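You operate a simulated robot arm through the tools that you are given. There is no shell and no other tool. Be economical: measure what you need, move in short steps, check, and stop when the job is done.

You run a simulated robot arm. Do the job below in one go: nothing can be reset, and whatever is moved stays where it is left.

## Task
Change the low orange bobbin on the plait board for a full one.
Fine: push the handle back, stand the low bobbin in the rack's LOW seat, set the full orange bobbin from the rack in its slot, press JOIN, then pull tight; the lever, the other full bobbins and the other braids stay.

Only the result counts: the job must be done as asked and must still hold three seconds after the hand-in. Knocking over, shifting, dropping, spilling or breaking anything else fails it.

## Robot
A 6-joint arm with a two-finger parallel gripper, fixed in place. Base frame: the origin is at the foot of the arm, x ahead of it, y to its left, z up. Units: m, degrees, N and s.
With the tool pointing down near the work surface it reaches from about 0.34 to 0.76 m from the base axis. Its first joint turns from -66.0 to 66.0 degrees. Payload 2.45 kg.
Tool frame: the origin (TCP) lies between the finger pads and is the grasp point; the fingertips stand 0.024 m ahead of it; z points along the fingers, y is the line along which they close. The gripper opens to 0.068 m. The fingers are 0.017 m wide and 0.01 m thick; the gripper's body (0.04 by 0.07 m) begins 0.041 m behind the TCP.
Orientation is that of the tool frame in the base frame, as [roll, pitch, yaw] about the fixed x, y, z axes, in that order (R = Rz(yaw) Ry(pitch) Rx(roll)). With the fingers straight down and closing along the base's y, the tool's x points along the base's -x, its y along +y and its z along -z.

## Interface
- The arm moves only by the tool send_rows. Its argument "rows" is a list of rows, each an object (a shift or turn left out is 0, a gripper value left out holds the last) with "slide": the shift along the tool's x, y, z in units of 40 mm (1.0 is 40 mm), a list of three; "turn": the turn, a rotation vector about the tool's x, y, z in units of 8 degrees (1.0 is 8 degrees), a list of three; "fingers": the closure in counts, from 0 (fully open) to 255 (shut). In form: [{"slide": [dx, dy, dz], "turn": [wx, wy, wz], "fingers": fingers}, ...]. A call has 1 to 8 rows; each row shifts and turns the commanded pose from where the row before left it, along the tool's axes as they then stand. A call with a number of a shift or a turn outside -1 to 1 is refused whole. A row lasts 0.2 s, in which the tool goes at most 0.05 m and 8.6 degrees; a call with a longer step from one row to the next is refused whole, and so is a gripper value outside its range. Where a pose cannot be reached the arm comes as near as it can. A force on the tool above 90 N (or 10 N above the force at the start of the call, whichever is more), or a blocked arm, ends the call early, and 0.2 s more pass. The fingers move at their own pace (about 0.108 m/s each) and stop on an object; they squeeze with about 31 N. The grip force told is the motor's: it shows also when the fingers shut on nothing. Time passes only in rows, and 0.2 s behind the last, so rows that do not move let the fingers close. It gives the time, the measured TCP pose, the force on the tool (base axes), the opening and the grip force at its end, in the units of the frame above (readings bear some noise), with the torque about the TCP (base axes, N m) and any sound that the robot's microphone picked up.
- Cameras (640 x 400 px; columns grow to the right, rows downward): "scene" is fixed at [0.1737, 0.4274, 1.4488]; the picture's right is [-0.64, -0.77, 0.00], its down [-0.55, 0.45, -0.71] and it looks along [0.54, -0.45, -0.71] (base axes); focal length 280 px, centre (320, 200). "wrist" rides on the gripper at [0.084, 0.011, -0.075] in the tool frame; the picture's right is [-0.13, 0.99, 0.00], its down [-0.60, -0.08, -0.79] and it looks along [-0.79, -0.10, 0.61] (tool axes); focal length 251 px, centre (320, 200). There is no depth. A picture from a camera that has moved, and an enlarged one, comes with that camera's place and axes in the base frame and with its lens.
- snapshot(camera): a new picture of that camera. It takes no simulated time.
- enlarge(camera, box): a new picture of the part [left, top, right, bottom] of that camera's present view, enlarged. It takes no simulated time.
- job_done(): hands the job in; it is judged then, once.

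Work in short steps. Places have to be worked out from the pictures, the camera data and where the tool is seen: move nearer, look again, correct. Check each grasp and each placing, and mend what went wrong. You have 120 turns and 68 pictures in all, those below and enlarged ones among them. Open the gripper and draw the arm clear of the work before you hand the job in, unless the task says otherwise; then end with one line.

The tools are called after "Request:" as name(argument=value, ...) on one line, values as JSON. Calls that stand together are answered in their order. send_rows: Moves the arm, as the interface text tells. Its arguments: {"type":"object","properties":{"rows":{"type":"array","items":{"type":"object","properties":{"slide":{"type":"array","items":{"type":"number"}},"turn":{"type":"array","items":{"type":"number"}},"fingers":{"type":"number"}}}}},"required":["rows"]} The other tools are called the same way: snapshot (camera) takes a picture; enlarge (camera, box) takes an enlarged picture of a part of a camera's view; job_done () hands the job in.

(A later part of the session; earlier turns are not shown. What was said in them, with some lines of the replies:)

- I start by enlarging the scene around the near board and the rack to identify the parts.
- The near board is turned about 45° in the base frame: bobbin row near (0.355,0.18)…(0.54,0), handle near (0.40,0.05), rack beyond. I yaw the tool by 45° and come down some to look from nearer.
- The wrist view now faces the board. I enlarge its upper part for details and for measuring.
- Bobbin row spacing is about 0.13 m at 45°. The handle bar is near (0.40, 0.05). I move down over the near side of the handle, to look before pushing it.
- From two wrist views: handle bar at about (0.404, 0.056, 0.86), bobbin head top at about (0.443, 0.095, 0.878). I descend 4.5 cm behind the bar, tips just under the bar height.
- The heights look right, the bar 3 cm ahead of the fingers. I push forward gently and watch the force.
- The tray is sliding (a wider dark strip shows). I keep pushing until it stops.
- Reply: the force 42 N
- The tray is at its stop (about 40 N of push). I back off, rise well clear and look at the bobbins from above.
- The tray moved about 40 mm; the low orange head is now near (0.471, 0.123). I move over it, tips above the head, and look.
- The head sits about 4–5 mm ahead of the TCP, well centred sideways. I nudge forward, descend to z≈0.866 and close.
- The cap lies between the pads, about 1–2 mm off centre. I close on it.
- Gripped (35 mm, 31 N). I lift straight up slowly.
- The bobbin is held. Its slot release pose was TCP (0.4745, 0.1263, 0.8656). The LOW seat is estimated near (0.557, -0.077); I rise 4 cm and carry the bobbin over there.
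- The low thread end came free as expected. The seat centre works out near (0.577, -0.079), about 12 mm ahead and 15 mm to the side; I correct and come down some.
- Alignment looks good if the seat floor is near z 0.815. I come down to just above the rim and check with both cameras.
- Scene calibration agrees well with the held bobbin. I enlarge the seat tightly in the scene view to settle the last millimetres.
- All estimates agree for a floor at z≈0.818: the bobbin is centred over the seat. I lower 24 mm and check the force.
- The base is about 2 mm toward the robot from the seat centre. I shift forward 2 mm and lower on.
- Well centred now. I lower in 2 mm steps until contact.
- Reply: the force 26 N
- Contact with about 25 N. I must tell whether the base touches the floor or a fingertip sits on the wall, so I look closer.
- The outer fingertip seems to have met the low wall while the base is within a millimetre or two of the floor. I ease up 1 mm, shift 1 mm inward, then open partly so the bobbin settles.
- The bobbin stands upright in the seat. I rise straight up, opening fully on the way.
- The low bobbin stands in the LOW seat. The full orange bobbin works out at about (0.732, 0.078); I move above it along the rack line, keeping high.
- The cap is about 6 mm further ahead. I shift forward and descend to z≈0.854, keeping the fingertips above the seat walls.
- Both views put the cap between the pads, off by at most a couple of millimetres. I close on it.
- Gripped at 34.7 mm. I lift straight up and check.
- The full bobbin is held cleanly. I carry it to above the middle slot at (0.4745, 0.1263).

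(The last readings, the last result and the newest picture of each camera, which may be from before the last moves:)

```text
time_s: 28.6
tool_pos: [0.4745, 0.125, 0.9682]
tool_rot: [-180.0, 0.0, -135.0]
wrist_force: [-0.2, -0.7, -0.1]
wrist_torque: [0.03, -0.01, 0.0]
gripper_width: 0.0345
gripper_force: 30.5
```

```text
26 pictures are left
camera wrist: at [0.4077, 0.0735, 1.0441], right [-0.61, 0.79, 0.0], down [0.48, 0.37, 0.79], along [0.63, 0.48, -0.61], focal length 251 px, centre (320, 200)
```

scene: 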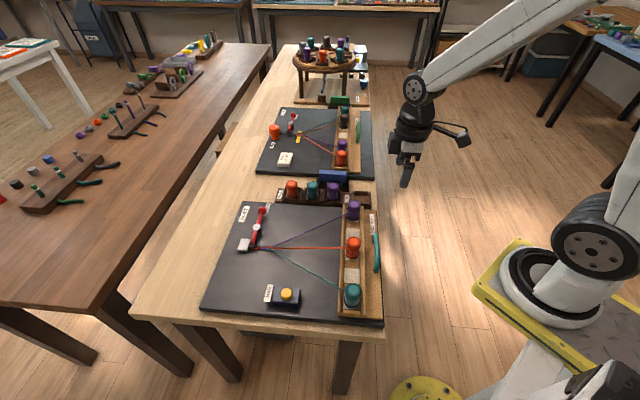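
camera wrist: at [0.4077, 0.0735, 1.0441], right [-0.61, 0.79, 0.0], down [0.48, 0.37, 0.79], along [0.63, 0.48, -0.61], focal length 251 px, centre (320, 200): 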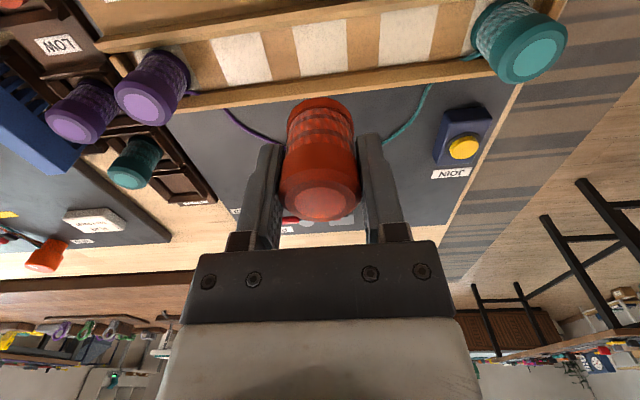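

The middle white square lies right below. I descend to just above the tray and check from the scene camera.

Request:
send_rows(rows=[{"slide": [-0.02, 0.02, 0.7]}, {"slide": [0, 0, 0.7]}, {"slide": [0, 0, 0.7]}, {"slide": [0, 0, 0]}])

Request:
enlarge(camera="scene", box=[315, 200, 375, 270])

Request:
enlarge(camera="wrist", box=[200, 50, 440, 200])

```text
time_s: 29.6
tool_pos: [0.4764, 0.1284, 0.883]
tool_rot: [180.0, 0.0, -135.0]
wrist_force: [0.5, 0.2, -1.6]
wrist_torque: [0.03, -0.03, -0.02]
gripper_width: 0.0347
gripper_force: 30.9
```

```text
5.71 times, centred on (345, 235) of scene
camera zoom: at [0.1738, 0.4274, 1.4488], right [-0.64, -0.77, 0.0], down [-0.55, 0.45, -0.71], along [0.54, -0.45, -0.71], focal length 1601 px, centre (177, 0)
```

zoom: 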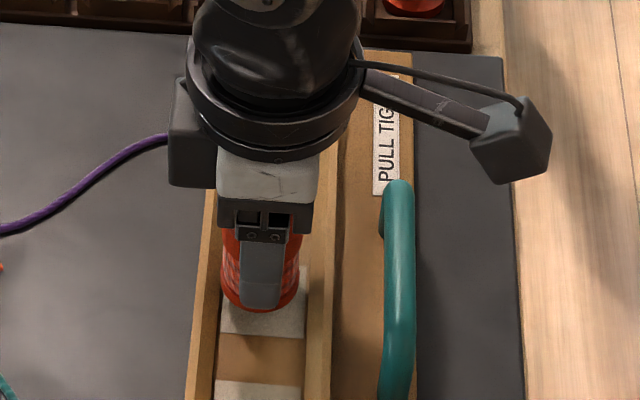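

```text
2.67 times, centred on (320, 125) of wrist
camera zoom: at [0.4092, 0.0764, 0.9588], right [-0.61, 0.79, 0.0], down [0.48, 0.37, 0.79], along [0.63, 0.48, -0.61], focal length 670 px, centre (320, 400)
```

zoom: 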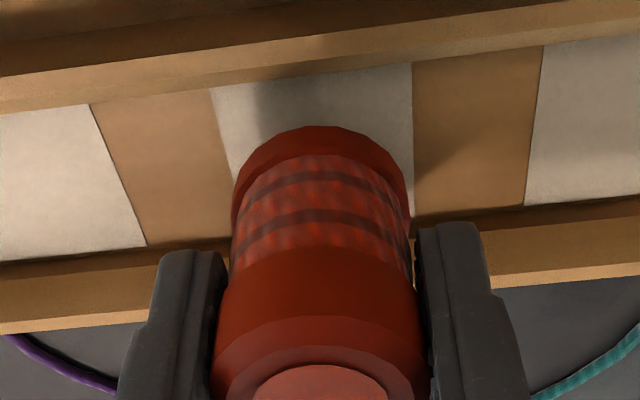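

The bobbin is about 2 mm too far forward. I correct and lower in small steps.

Request:
send_rows(rows=[{"slide": [0.06, 0, 0]}, {"slide": [0, 0, 0.1]}, {"slide": [0, 0, 0.1]}, {"slide": [0, 0, 0.05]}, {"slide": [0, 0, 0]}])

```text
time_s: 30.8
tool_pos: [0.4728, 0.1255, 0.8757]
tool_rot: [-180.0, -0.1, -135.0]
wrist_force: [0.5, -0.2, -0.6]
wrist_torque: [0.01, -0.01, -0.01]
gripper_width: 0.0349
gripper_force: 30.8
```

Request:
send_rows(rows=[{"slide": [0, 0, 0.05]}, {"slide": [0, 0, 0.04]}, {"slide": [0, 0, 0]}])

Request:
enlarge(camera="scene", box=[335, 230, 365, 260])

```text
time_s: 31.6
tool_pos: [0.4734, 0.1257, 0.8715]
tool_rot: [-180.0, 0.0, -134.9]
wrist_force: [0.3, -0.2, -0.9]
wrist_torque: [-0.02, 0.02, 0.01]
gripper_width: 0.0348
gripper_force: 30.6
```

```text
13.33 times, centred on (350, 245) of scene
camera zoom: at [0.1737, 0.4274, 1.4488], right [-0.64, -0.77, 0.0], down [-0.55, 0.45, -0.71], along [0.54, -0.45, -0.71], focal length 3735 px, centre (-80, -400)
```

zoom: 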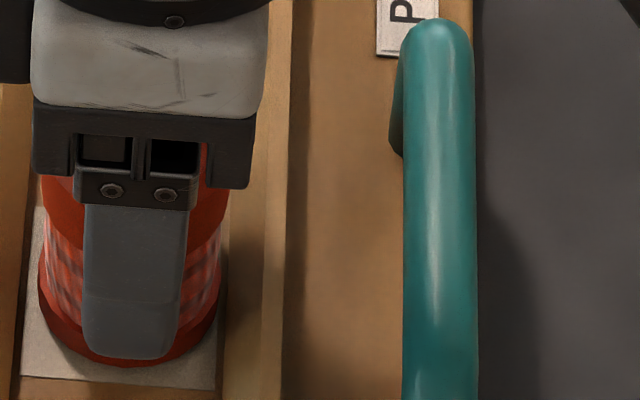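

Nearly down, and centred. Two more 1 mm steps to feel the contact.

Request:
send_rows(rows=[{"slide": [0.02, 0, 0.03]}, {"slide": [0, 0, 0.03]}, {"slide": [0, 0, 0]}])

```text
time_s: 32.4
tool_pos: [0.4734, 0.1253, 0.8695]
tool_rot: [-179.9, 0.2, -134.9]
wrist_force: [0.3, 1.7, 17.4]
wrist_torque: [-0.09, -0.1, 0.03]
gripper_width: 0.0349
gripper_force: 30.6
```

Contact at z≈0.8695 as predicted. I ease off, open the fingers and rise straight up.

Request:
send_rows(rows=[{"slide": [0, 0, -0.015]}, {"slide": [0, 0, 0], "fingers": 95}, {"slide": [0, 0, 0], "fingers": 30}, {"slide": [0, 0, -0.2]}, {"slide": [0, 0, -0.6]}, {"slide": [0, 0, -1]}, {"slide": [0, 0, -0.5]}, {"slide": [0, 0, 0]}])

Request:
snapshot(camera="wrist")

Request:
enlarge(camera="scene", box=[230, 190, 380, 320])

```text
time_s: 34.2
tool_pos: [0.4725, 0.1228, 0.9624]
tool_rot: [-180.0, 0.0, -135.0]
wrist_force: [-0.3, -0.3, 0.1]
wrist_torque: [-0.02, -0.02, 0.0]
gripper_width: 0.06
gripper_force: 0.0
```

```text
22 pictures are left
camera wrist: at [0.4066, 0.0716, 1.0384], right [-0.61, 0.79, 0.0], down [0.48, 0.37, 0.79], along [0.63, 0.48, -0.61], focal length 251 px, centre (320, 200)
```

wrist: 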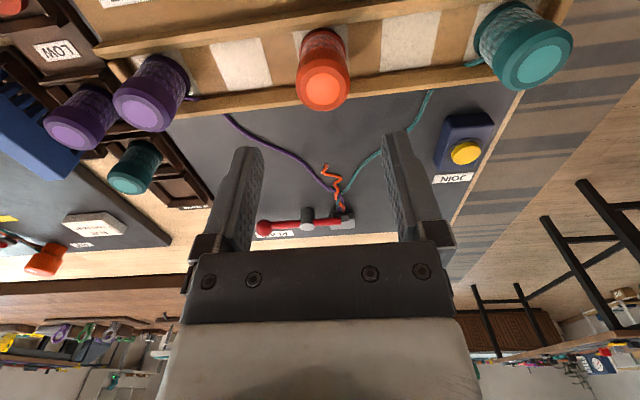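

```text
3.08 times, centred on (305, 255) of scene
camera zoom: at [0.1737, 0.4274, 1.4488], right [-0.64, -0.77, 0.0], down [-0.55, 0.45, -0.71], along [0.54, -0.45, -0.71], focal length 862 px, centre (366, 31)
```

zoom: 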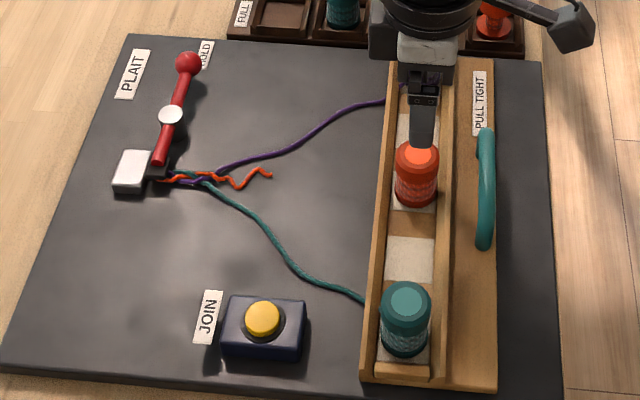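

The full bobbin stands in its slot. The JOIN button top works out at (0.454, 0.2935, 0.842). I shut the fingers and move above it.

Request:
send_rows(rows=[{"slide": [-0.537, 0.67, 0], "fingers": 255}, {"slide": [-0.537, 0.67, 0]}, {"slide": [-0.537, 0.67, 0]}, {"slide": [-0.537, 0.67, 0]}, {"slide": [-0.537, 0.67, 0]}, {"slide": [0, 0, 0.8]}, {"slide": [0, 0, 0.4]}, {"slide": [0, 0, 0]}])

Request:
enlarge(camera="wrist", box=[200, 50, 440, 200])

Request:
enlarge(camera="scene", box=[250, 260, 320, 315])

```text
time_s: 36.0
tool_pos: [0.4533, 0.2953, 0.9134]
tool_rot: [-180.0, 0.0, -135.0]
wrist_force: [1.0, -0.2, 0.2]
wrist_torque: [0.01, 0.04, -0.01]
gripper_width: 0.0002
gripper_force: 23.6
```

```text
2.67 times, centred on (320, 125) of wrist
camera zoom: at [0.3864, 0.2435, 0.9886], right [-0.61, 0.79, 0.0], down [0.48, 0.37, 0.79], along [0.63, 0.48, -0.61], focal length 670 px, centre (320, 400)
```

zoom: 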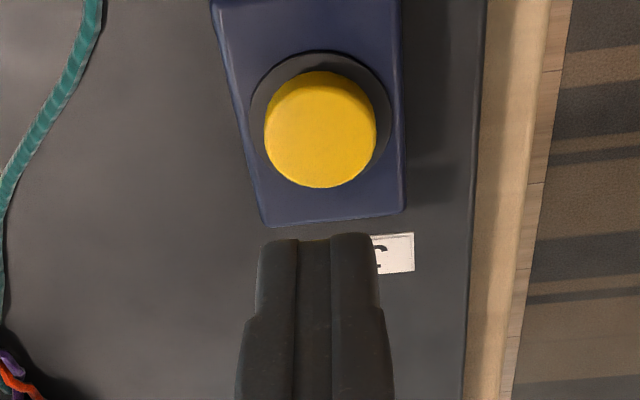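

```text
7.27 times, centred on (285, 288) of scene
camera zoom: at [0.1737, 0.4274, 1.4488], right [-0.64, -0.77, 0.0], down [-0.55, 0.45, -0.71], along [0.54, -0.45, -0.71], focal length 2037 px, centre (574, -436)
```

zoom: 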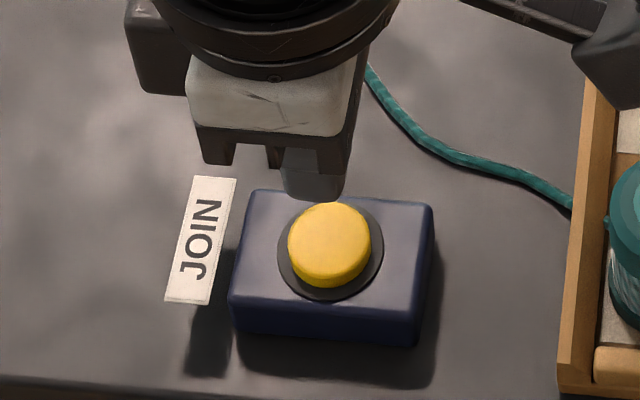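

Aligned within about 1–2 mm. I go down to the button and press in small steps.

Request:
send_rows(rows=[{"slide": [-0.03, 0, 0.6]}, {"slide": [0, 0, 0.5]}, {"slide": [0, 0, 0.1]}, {"slide": [0, 0, 0.08]}, {"slide": [0, 0, 0.05]}, {"slide": [0, 0, 0]}])

```text
time_s: 37.4
tool_pos: [0.4551, 0.2983, 0.8645]
tool_rot: [180.0, 0.4, -135.0]
wrist_force: [-15.0, 0.8, 51.5]
wrist_torque: [-0.21, 0.63, 0.05]
gripper_width: 0.0001
gripper_force: 23.4
heard: click
```

A click was heard. I rise and look for the joined thread.

Request:
send_rows(rows=[{"slide": [0, 0, -0.4]}, {"slide": [0, 0, -0.8]}, {"slide": [0, 0, -1]}, {"slide": [0, 0, -0.5]}, {"slide": [0, 0, 0]}])

Request:
enlarge(camera="scene", box=[200, 170, 400, 330])

```text
time_s: 38.6
tool_pos: [0.4552, 0.2969, 0.9669]
tool_rot: [179.9, 0.0, -135.0]
wrist_force: [0.5, -0.8, -0.7]
wrist_torque: [-0.01, -0.04, -0.01]
gripper_width: 0.0
gripper_force: 23.7
```

```text
2.50 times, centred on (300, 250) of scene
camera zoom: at [0.1737, 0.4274, 1.4488], right [-0.64, -0.77, 0.0], down [-0.55, 0.45, -0.71], along [0.54, -0.45, -0.71], focal length 700 px, centre (370, 75)
```

zoom: 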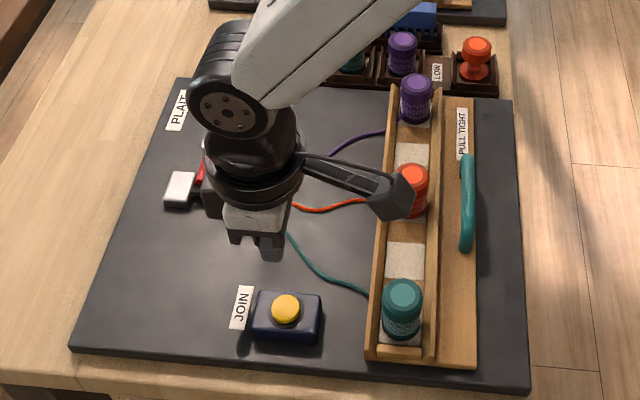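

The orange thread is joined and slack. Now I go to hook the handle from the bobbin side: target TCP about (0.447, 0.099), first high to look.

Request:
send_rows(rows=[{"slide": [0.729, -0.669, 0], "fingers": 120}, {"slide": [0.729, -0.669, 0]}, {"slide": [0.729, -0.669, 0]}, {"slide": [0.729, -0.669, 0]}, {"slide": [0.729, -0.669, 0]}, {"slide": [0, 0, 0.5]}, {"slide": [0, 0, 0.4]}, {"slide": [0, 0, 0]}])

Request:
snapshot(camera="wrist")

Request:
enlarge(camera="scene", box=[320, 200, 390, 280])

```text
time_s: 40.4
tool_pos: [0.4473, 0.0965, 0.9331]
tool_rot: [180.0, 0.0, -134.9]
wrist_force: [-0.7, 0.7, 0.4]
wrist_torque: [0.04, 0.01, 0.0]
gripper_width: 0.0361
gripper_force: 0.1
```

```text
17 pictures are left
camera wrist: at [0.3808, 0.0453, 1.0081], right [-0.61, 0.79, 0.0], down [0.48, 0.37, 0.79], along [0.63, 0.48, -0.61], focal length 251 px, centre (320, 200)
```

wrist: 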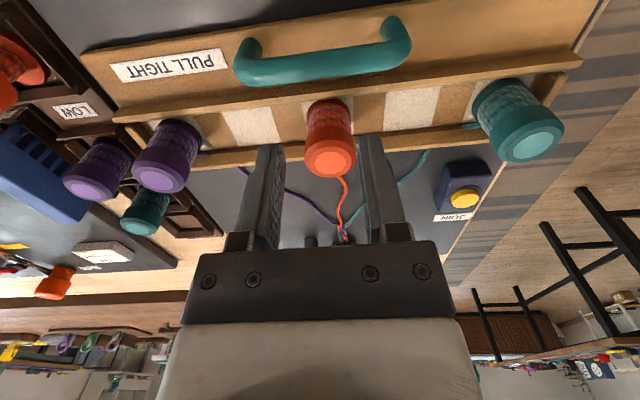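

```text
5.00 times, centred on (355, 240) of scene
camera zoom: at [0.1737, 0.4274, 1.4488], right [-0.64, -0.77, 0.0], down [-0.55, 0.45, -0.71], along [0.54, -0.45, -0.71], focal length 1401 px, centre (145, 0)
```

zoom: 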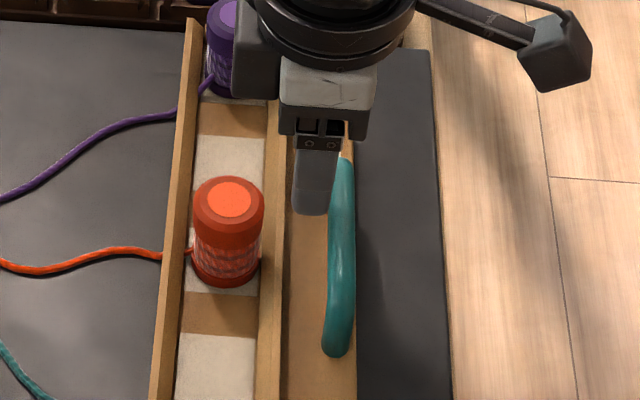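

Bar centre is at n≈0.362 (far face 0.369) and the rail's edge at n≈0.391, so the fingers fit at n≈0.380. I shift 4 mm back and descend between them.

Request:
send_rows(rows=[{"slide": [0.11, 0, 0.2]}, {"slide": [0, 0, 0.5]}, {"slide": [0, 0, 0.4]}, {"slide": [0, 0, 0.3]}, {"slide": [0, 0, 0.13]}, {"slide": [0, 0, 0]}])

Request:
enlarge(camera="wrist", box=[200, 50, 440, 200])

Request:
enlarge(camera="scene", box=[330, 210, 380, 270])

```text
time_s: 41.8
tool_pos: [0.4438, 0.0952, 0.8716]
tool_rot: [180.0, -0.1, -134.9]
wrist_force: [0.3, 0.2, -0.1]
wrist_torque: [0.05, -0.01, 0.0]
gripper_width: 0.0362
gripper_force: 0.1
```

```text
2.67 times, centred on (320, 125) of wrist
camera zoom: at [0.3774, 0.044, 0.9469], right [-0.61, 0.79, 0.0], down [0.48, 0.37, 0.79], along [0.63, 0.48, -0.61], focal length 670 px, centre (320, 400)
```

zoom: 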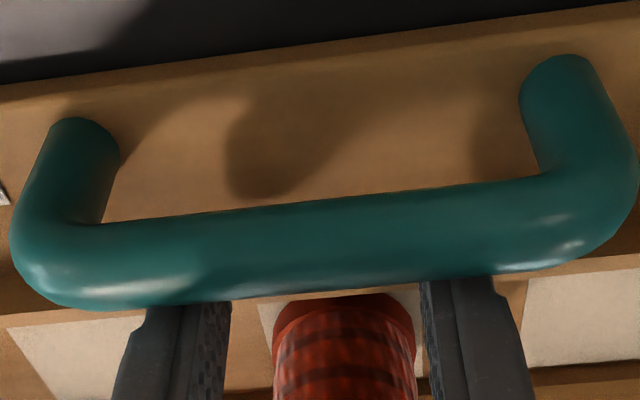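

```text
6.67 times, centred on (355, 240) of scene
camera zoom: at [0.1737, 0.4274, 1.4488], right [-0.64, -0.77, 0.0], down [-0.55, 0.45, -0.71], along [0.54, -0.45, -0.71], focal length 1868 px, centre (87, -67)
```

zoom: 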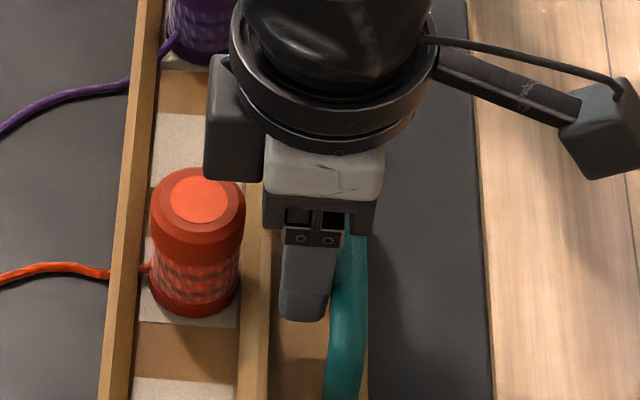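

The fingers stand behind the bar with clearance. I lower 3 mm more and pull back slowly.

Request:
send_rows(rows=[{"slide": [0, 0, 0.07]}, {"slide": [0.1, 0, 0]}, {"slide": [0.12, 0, 0]}, {"slide": [0.15, 0, 0]}, {"slide": [0.15, 0, 0]}, {"slide": [0.15, 0, 0]}, {"slide": [0.15, 0, 0]}, {"slide": [0, 0, 0]}])

Request:
enlarge(camera="scene", box=[230, 180, 400, 320])

```text
time_s: 43.6
tool_pos: [0.421, 0.073, 0.8699]
tool_rot: [-179.9, 0.1, -135.0]
wrist_force: [0.9, 0.7, 0.1]
wrist_torque: [0.0, -0.05, 0.03]
gripper_width: 0.0363
gripper_force: 0.3
```

```text
2.86 times, centred on (315, 250) of scene
camera zoom: at [0.1738, 0.4274, 1.4488], right [-0.64, -0.77, 0.0], down [-0.55, 0.45, -0.71], along [0.54, -0.45, -0.71], focal length 800 px, centre (334, 57)
```

zoom: 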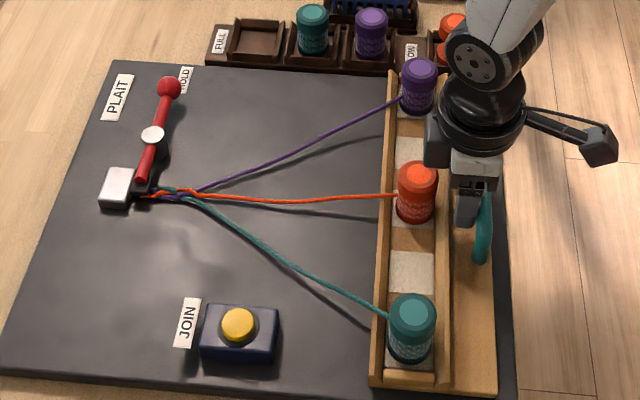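

The tray follows and the threads straighten. I keep pulling until it stops.

Request:
send_rows(rows=[{"slide": [0.12, 0, 0]}, {"slide": [0.12, 0, 0]}, {"slide": [0.1, 0, 0]}, {"slide": [0.08, 0, 0]}, {"slide": [0, 0, 0]}])

```text
time_s: 44.8
tool_pos: [0.4131, 0.0624, 0.8706]
tool_rot: [-179.6, 0.5, -135.0]
wrist_force: [17.9, 30.3, -8.0]
wrist_torque: [0.06, -0.34, -0.29]
gripper_width: 0.0377
gripper_force: 1.0
```

It reached the stop with about 35 N. I look before letting go.

Request:
enlarge(camera="scene", box=[230, 180, 400, 320])

```text
2.86 times, centred on (315, 250) of scene
camera zoom: at [0.1743, 0.4282, 1.4485], right [-0.64, -0.77, 0.0], down [-0.55, 0.45, -0.71], along [0.54, -0.45, -0.71], focal length 800 px, centre (334, 57)
```

zoom: 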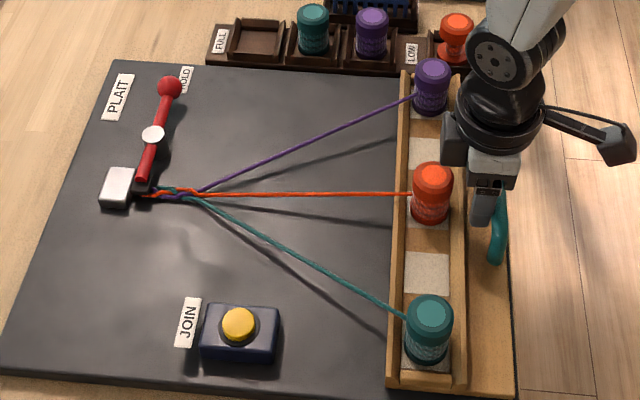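

All threads are straight and the tray is at its original place. I ease off the bar into the gap, then rise clear and look.

Request:
send_rows(rows=[{"slide": [-0.15, 0, 0]}, {"slide": [-0.12, 0, 0]}, {"slide": [0, 0, -0.3]}, {"slide": [0, 0, -0.7]}, {"slide": [0, 0, -1]}, {"slide": [0, 0, -1]}, {"slide": [0, 0, -1]}, {"slide": [0, 0, 0], "fingers": 0}])

Request:
snapshot(camera="wrist")

Request:
enlarge(camera="scene", box=[200, 160, 400, 330])

```text
time_s: 46.6
tool_pos: [0.417, 0.0699, 1.027]
tool_rot: [-179.9, 0.0, -135.1]
wrist_force: [-0.1, 0.3, 0.2]
wrist_torque: [0.01, 0.01, 0.01]
gripper_width: 0.068
gripper_force: 0.0
```

```text
11 pictures are left
camera wrist: at [0.3508, 0.0192, 1.1036], right [-0.61, 0.79, 0.0], down [0.48, 0.37, 0.79], along [0.63, 0.48, -0.61], focal length 251 px, centre (320, 200)
```

wrist: 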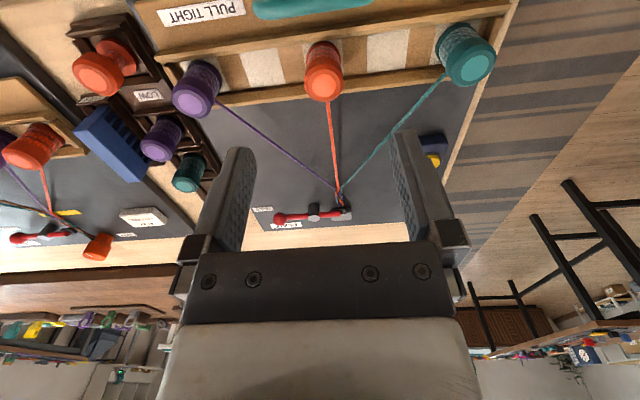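

```text
2.35 times, centred on (300, 245) of scene
camera zoom: at [0.1737, 0.4274, 1.4488], right [-0.64, -0.77, 0.0], down [-0.55, 0.45, -0.71], along [0.54, -0.45, -0.71], focal length 659 px, centre (367, 94)
```

zoom: 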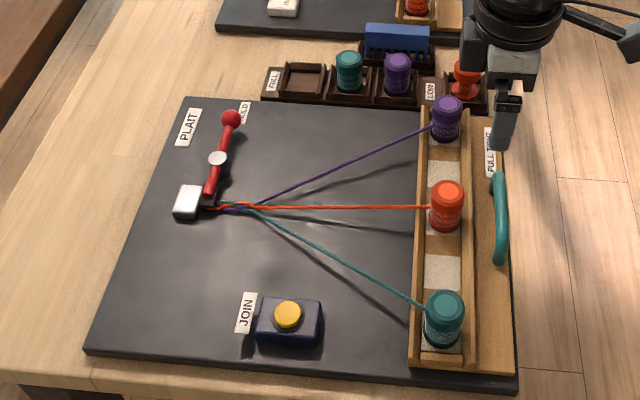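

Everything stands as asked: tray back at its tight position, threads straight, low bobbin upright in LOW, lever and the rest unmoved. I draw the arm up a little more and hand in.

Request:
send_rows(rows=[{"slide": [0, 0, -1]}, {"slide": [0, 0, -1]}, {"slide": [0, 0, 0]}])

Request:
job_done()

```text
time_s: 47.4
tool_pos: [0.4137, 0.067, 1.1079]
tool_rot: [-180.0, 0.0, -134.9]
wrist_force: [-0.7, -0.1, 0.3]
wrist_torque: [0.0, 0.02, 0.02]
gripper_width: 0.0682
gripper_force: 0.0
```

```text
The job is handed in.
```

The low orange bobbin is in the rack's LOW seat, and the full one is in its slot, joined (the button clicked) and pulled tight; the lever, other bobbins and other braids look unmoved in the last pictures.
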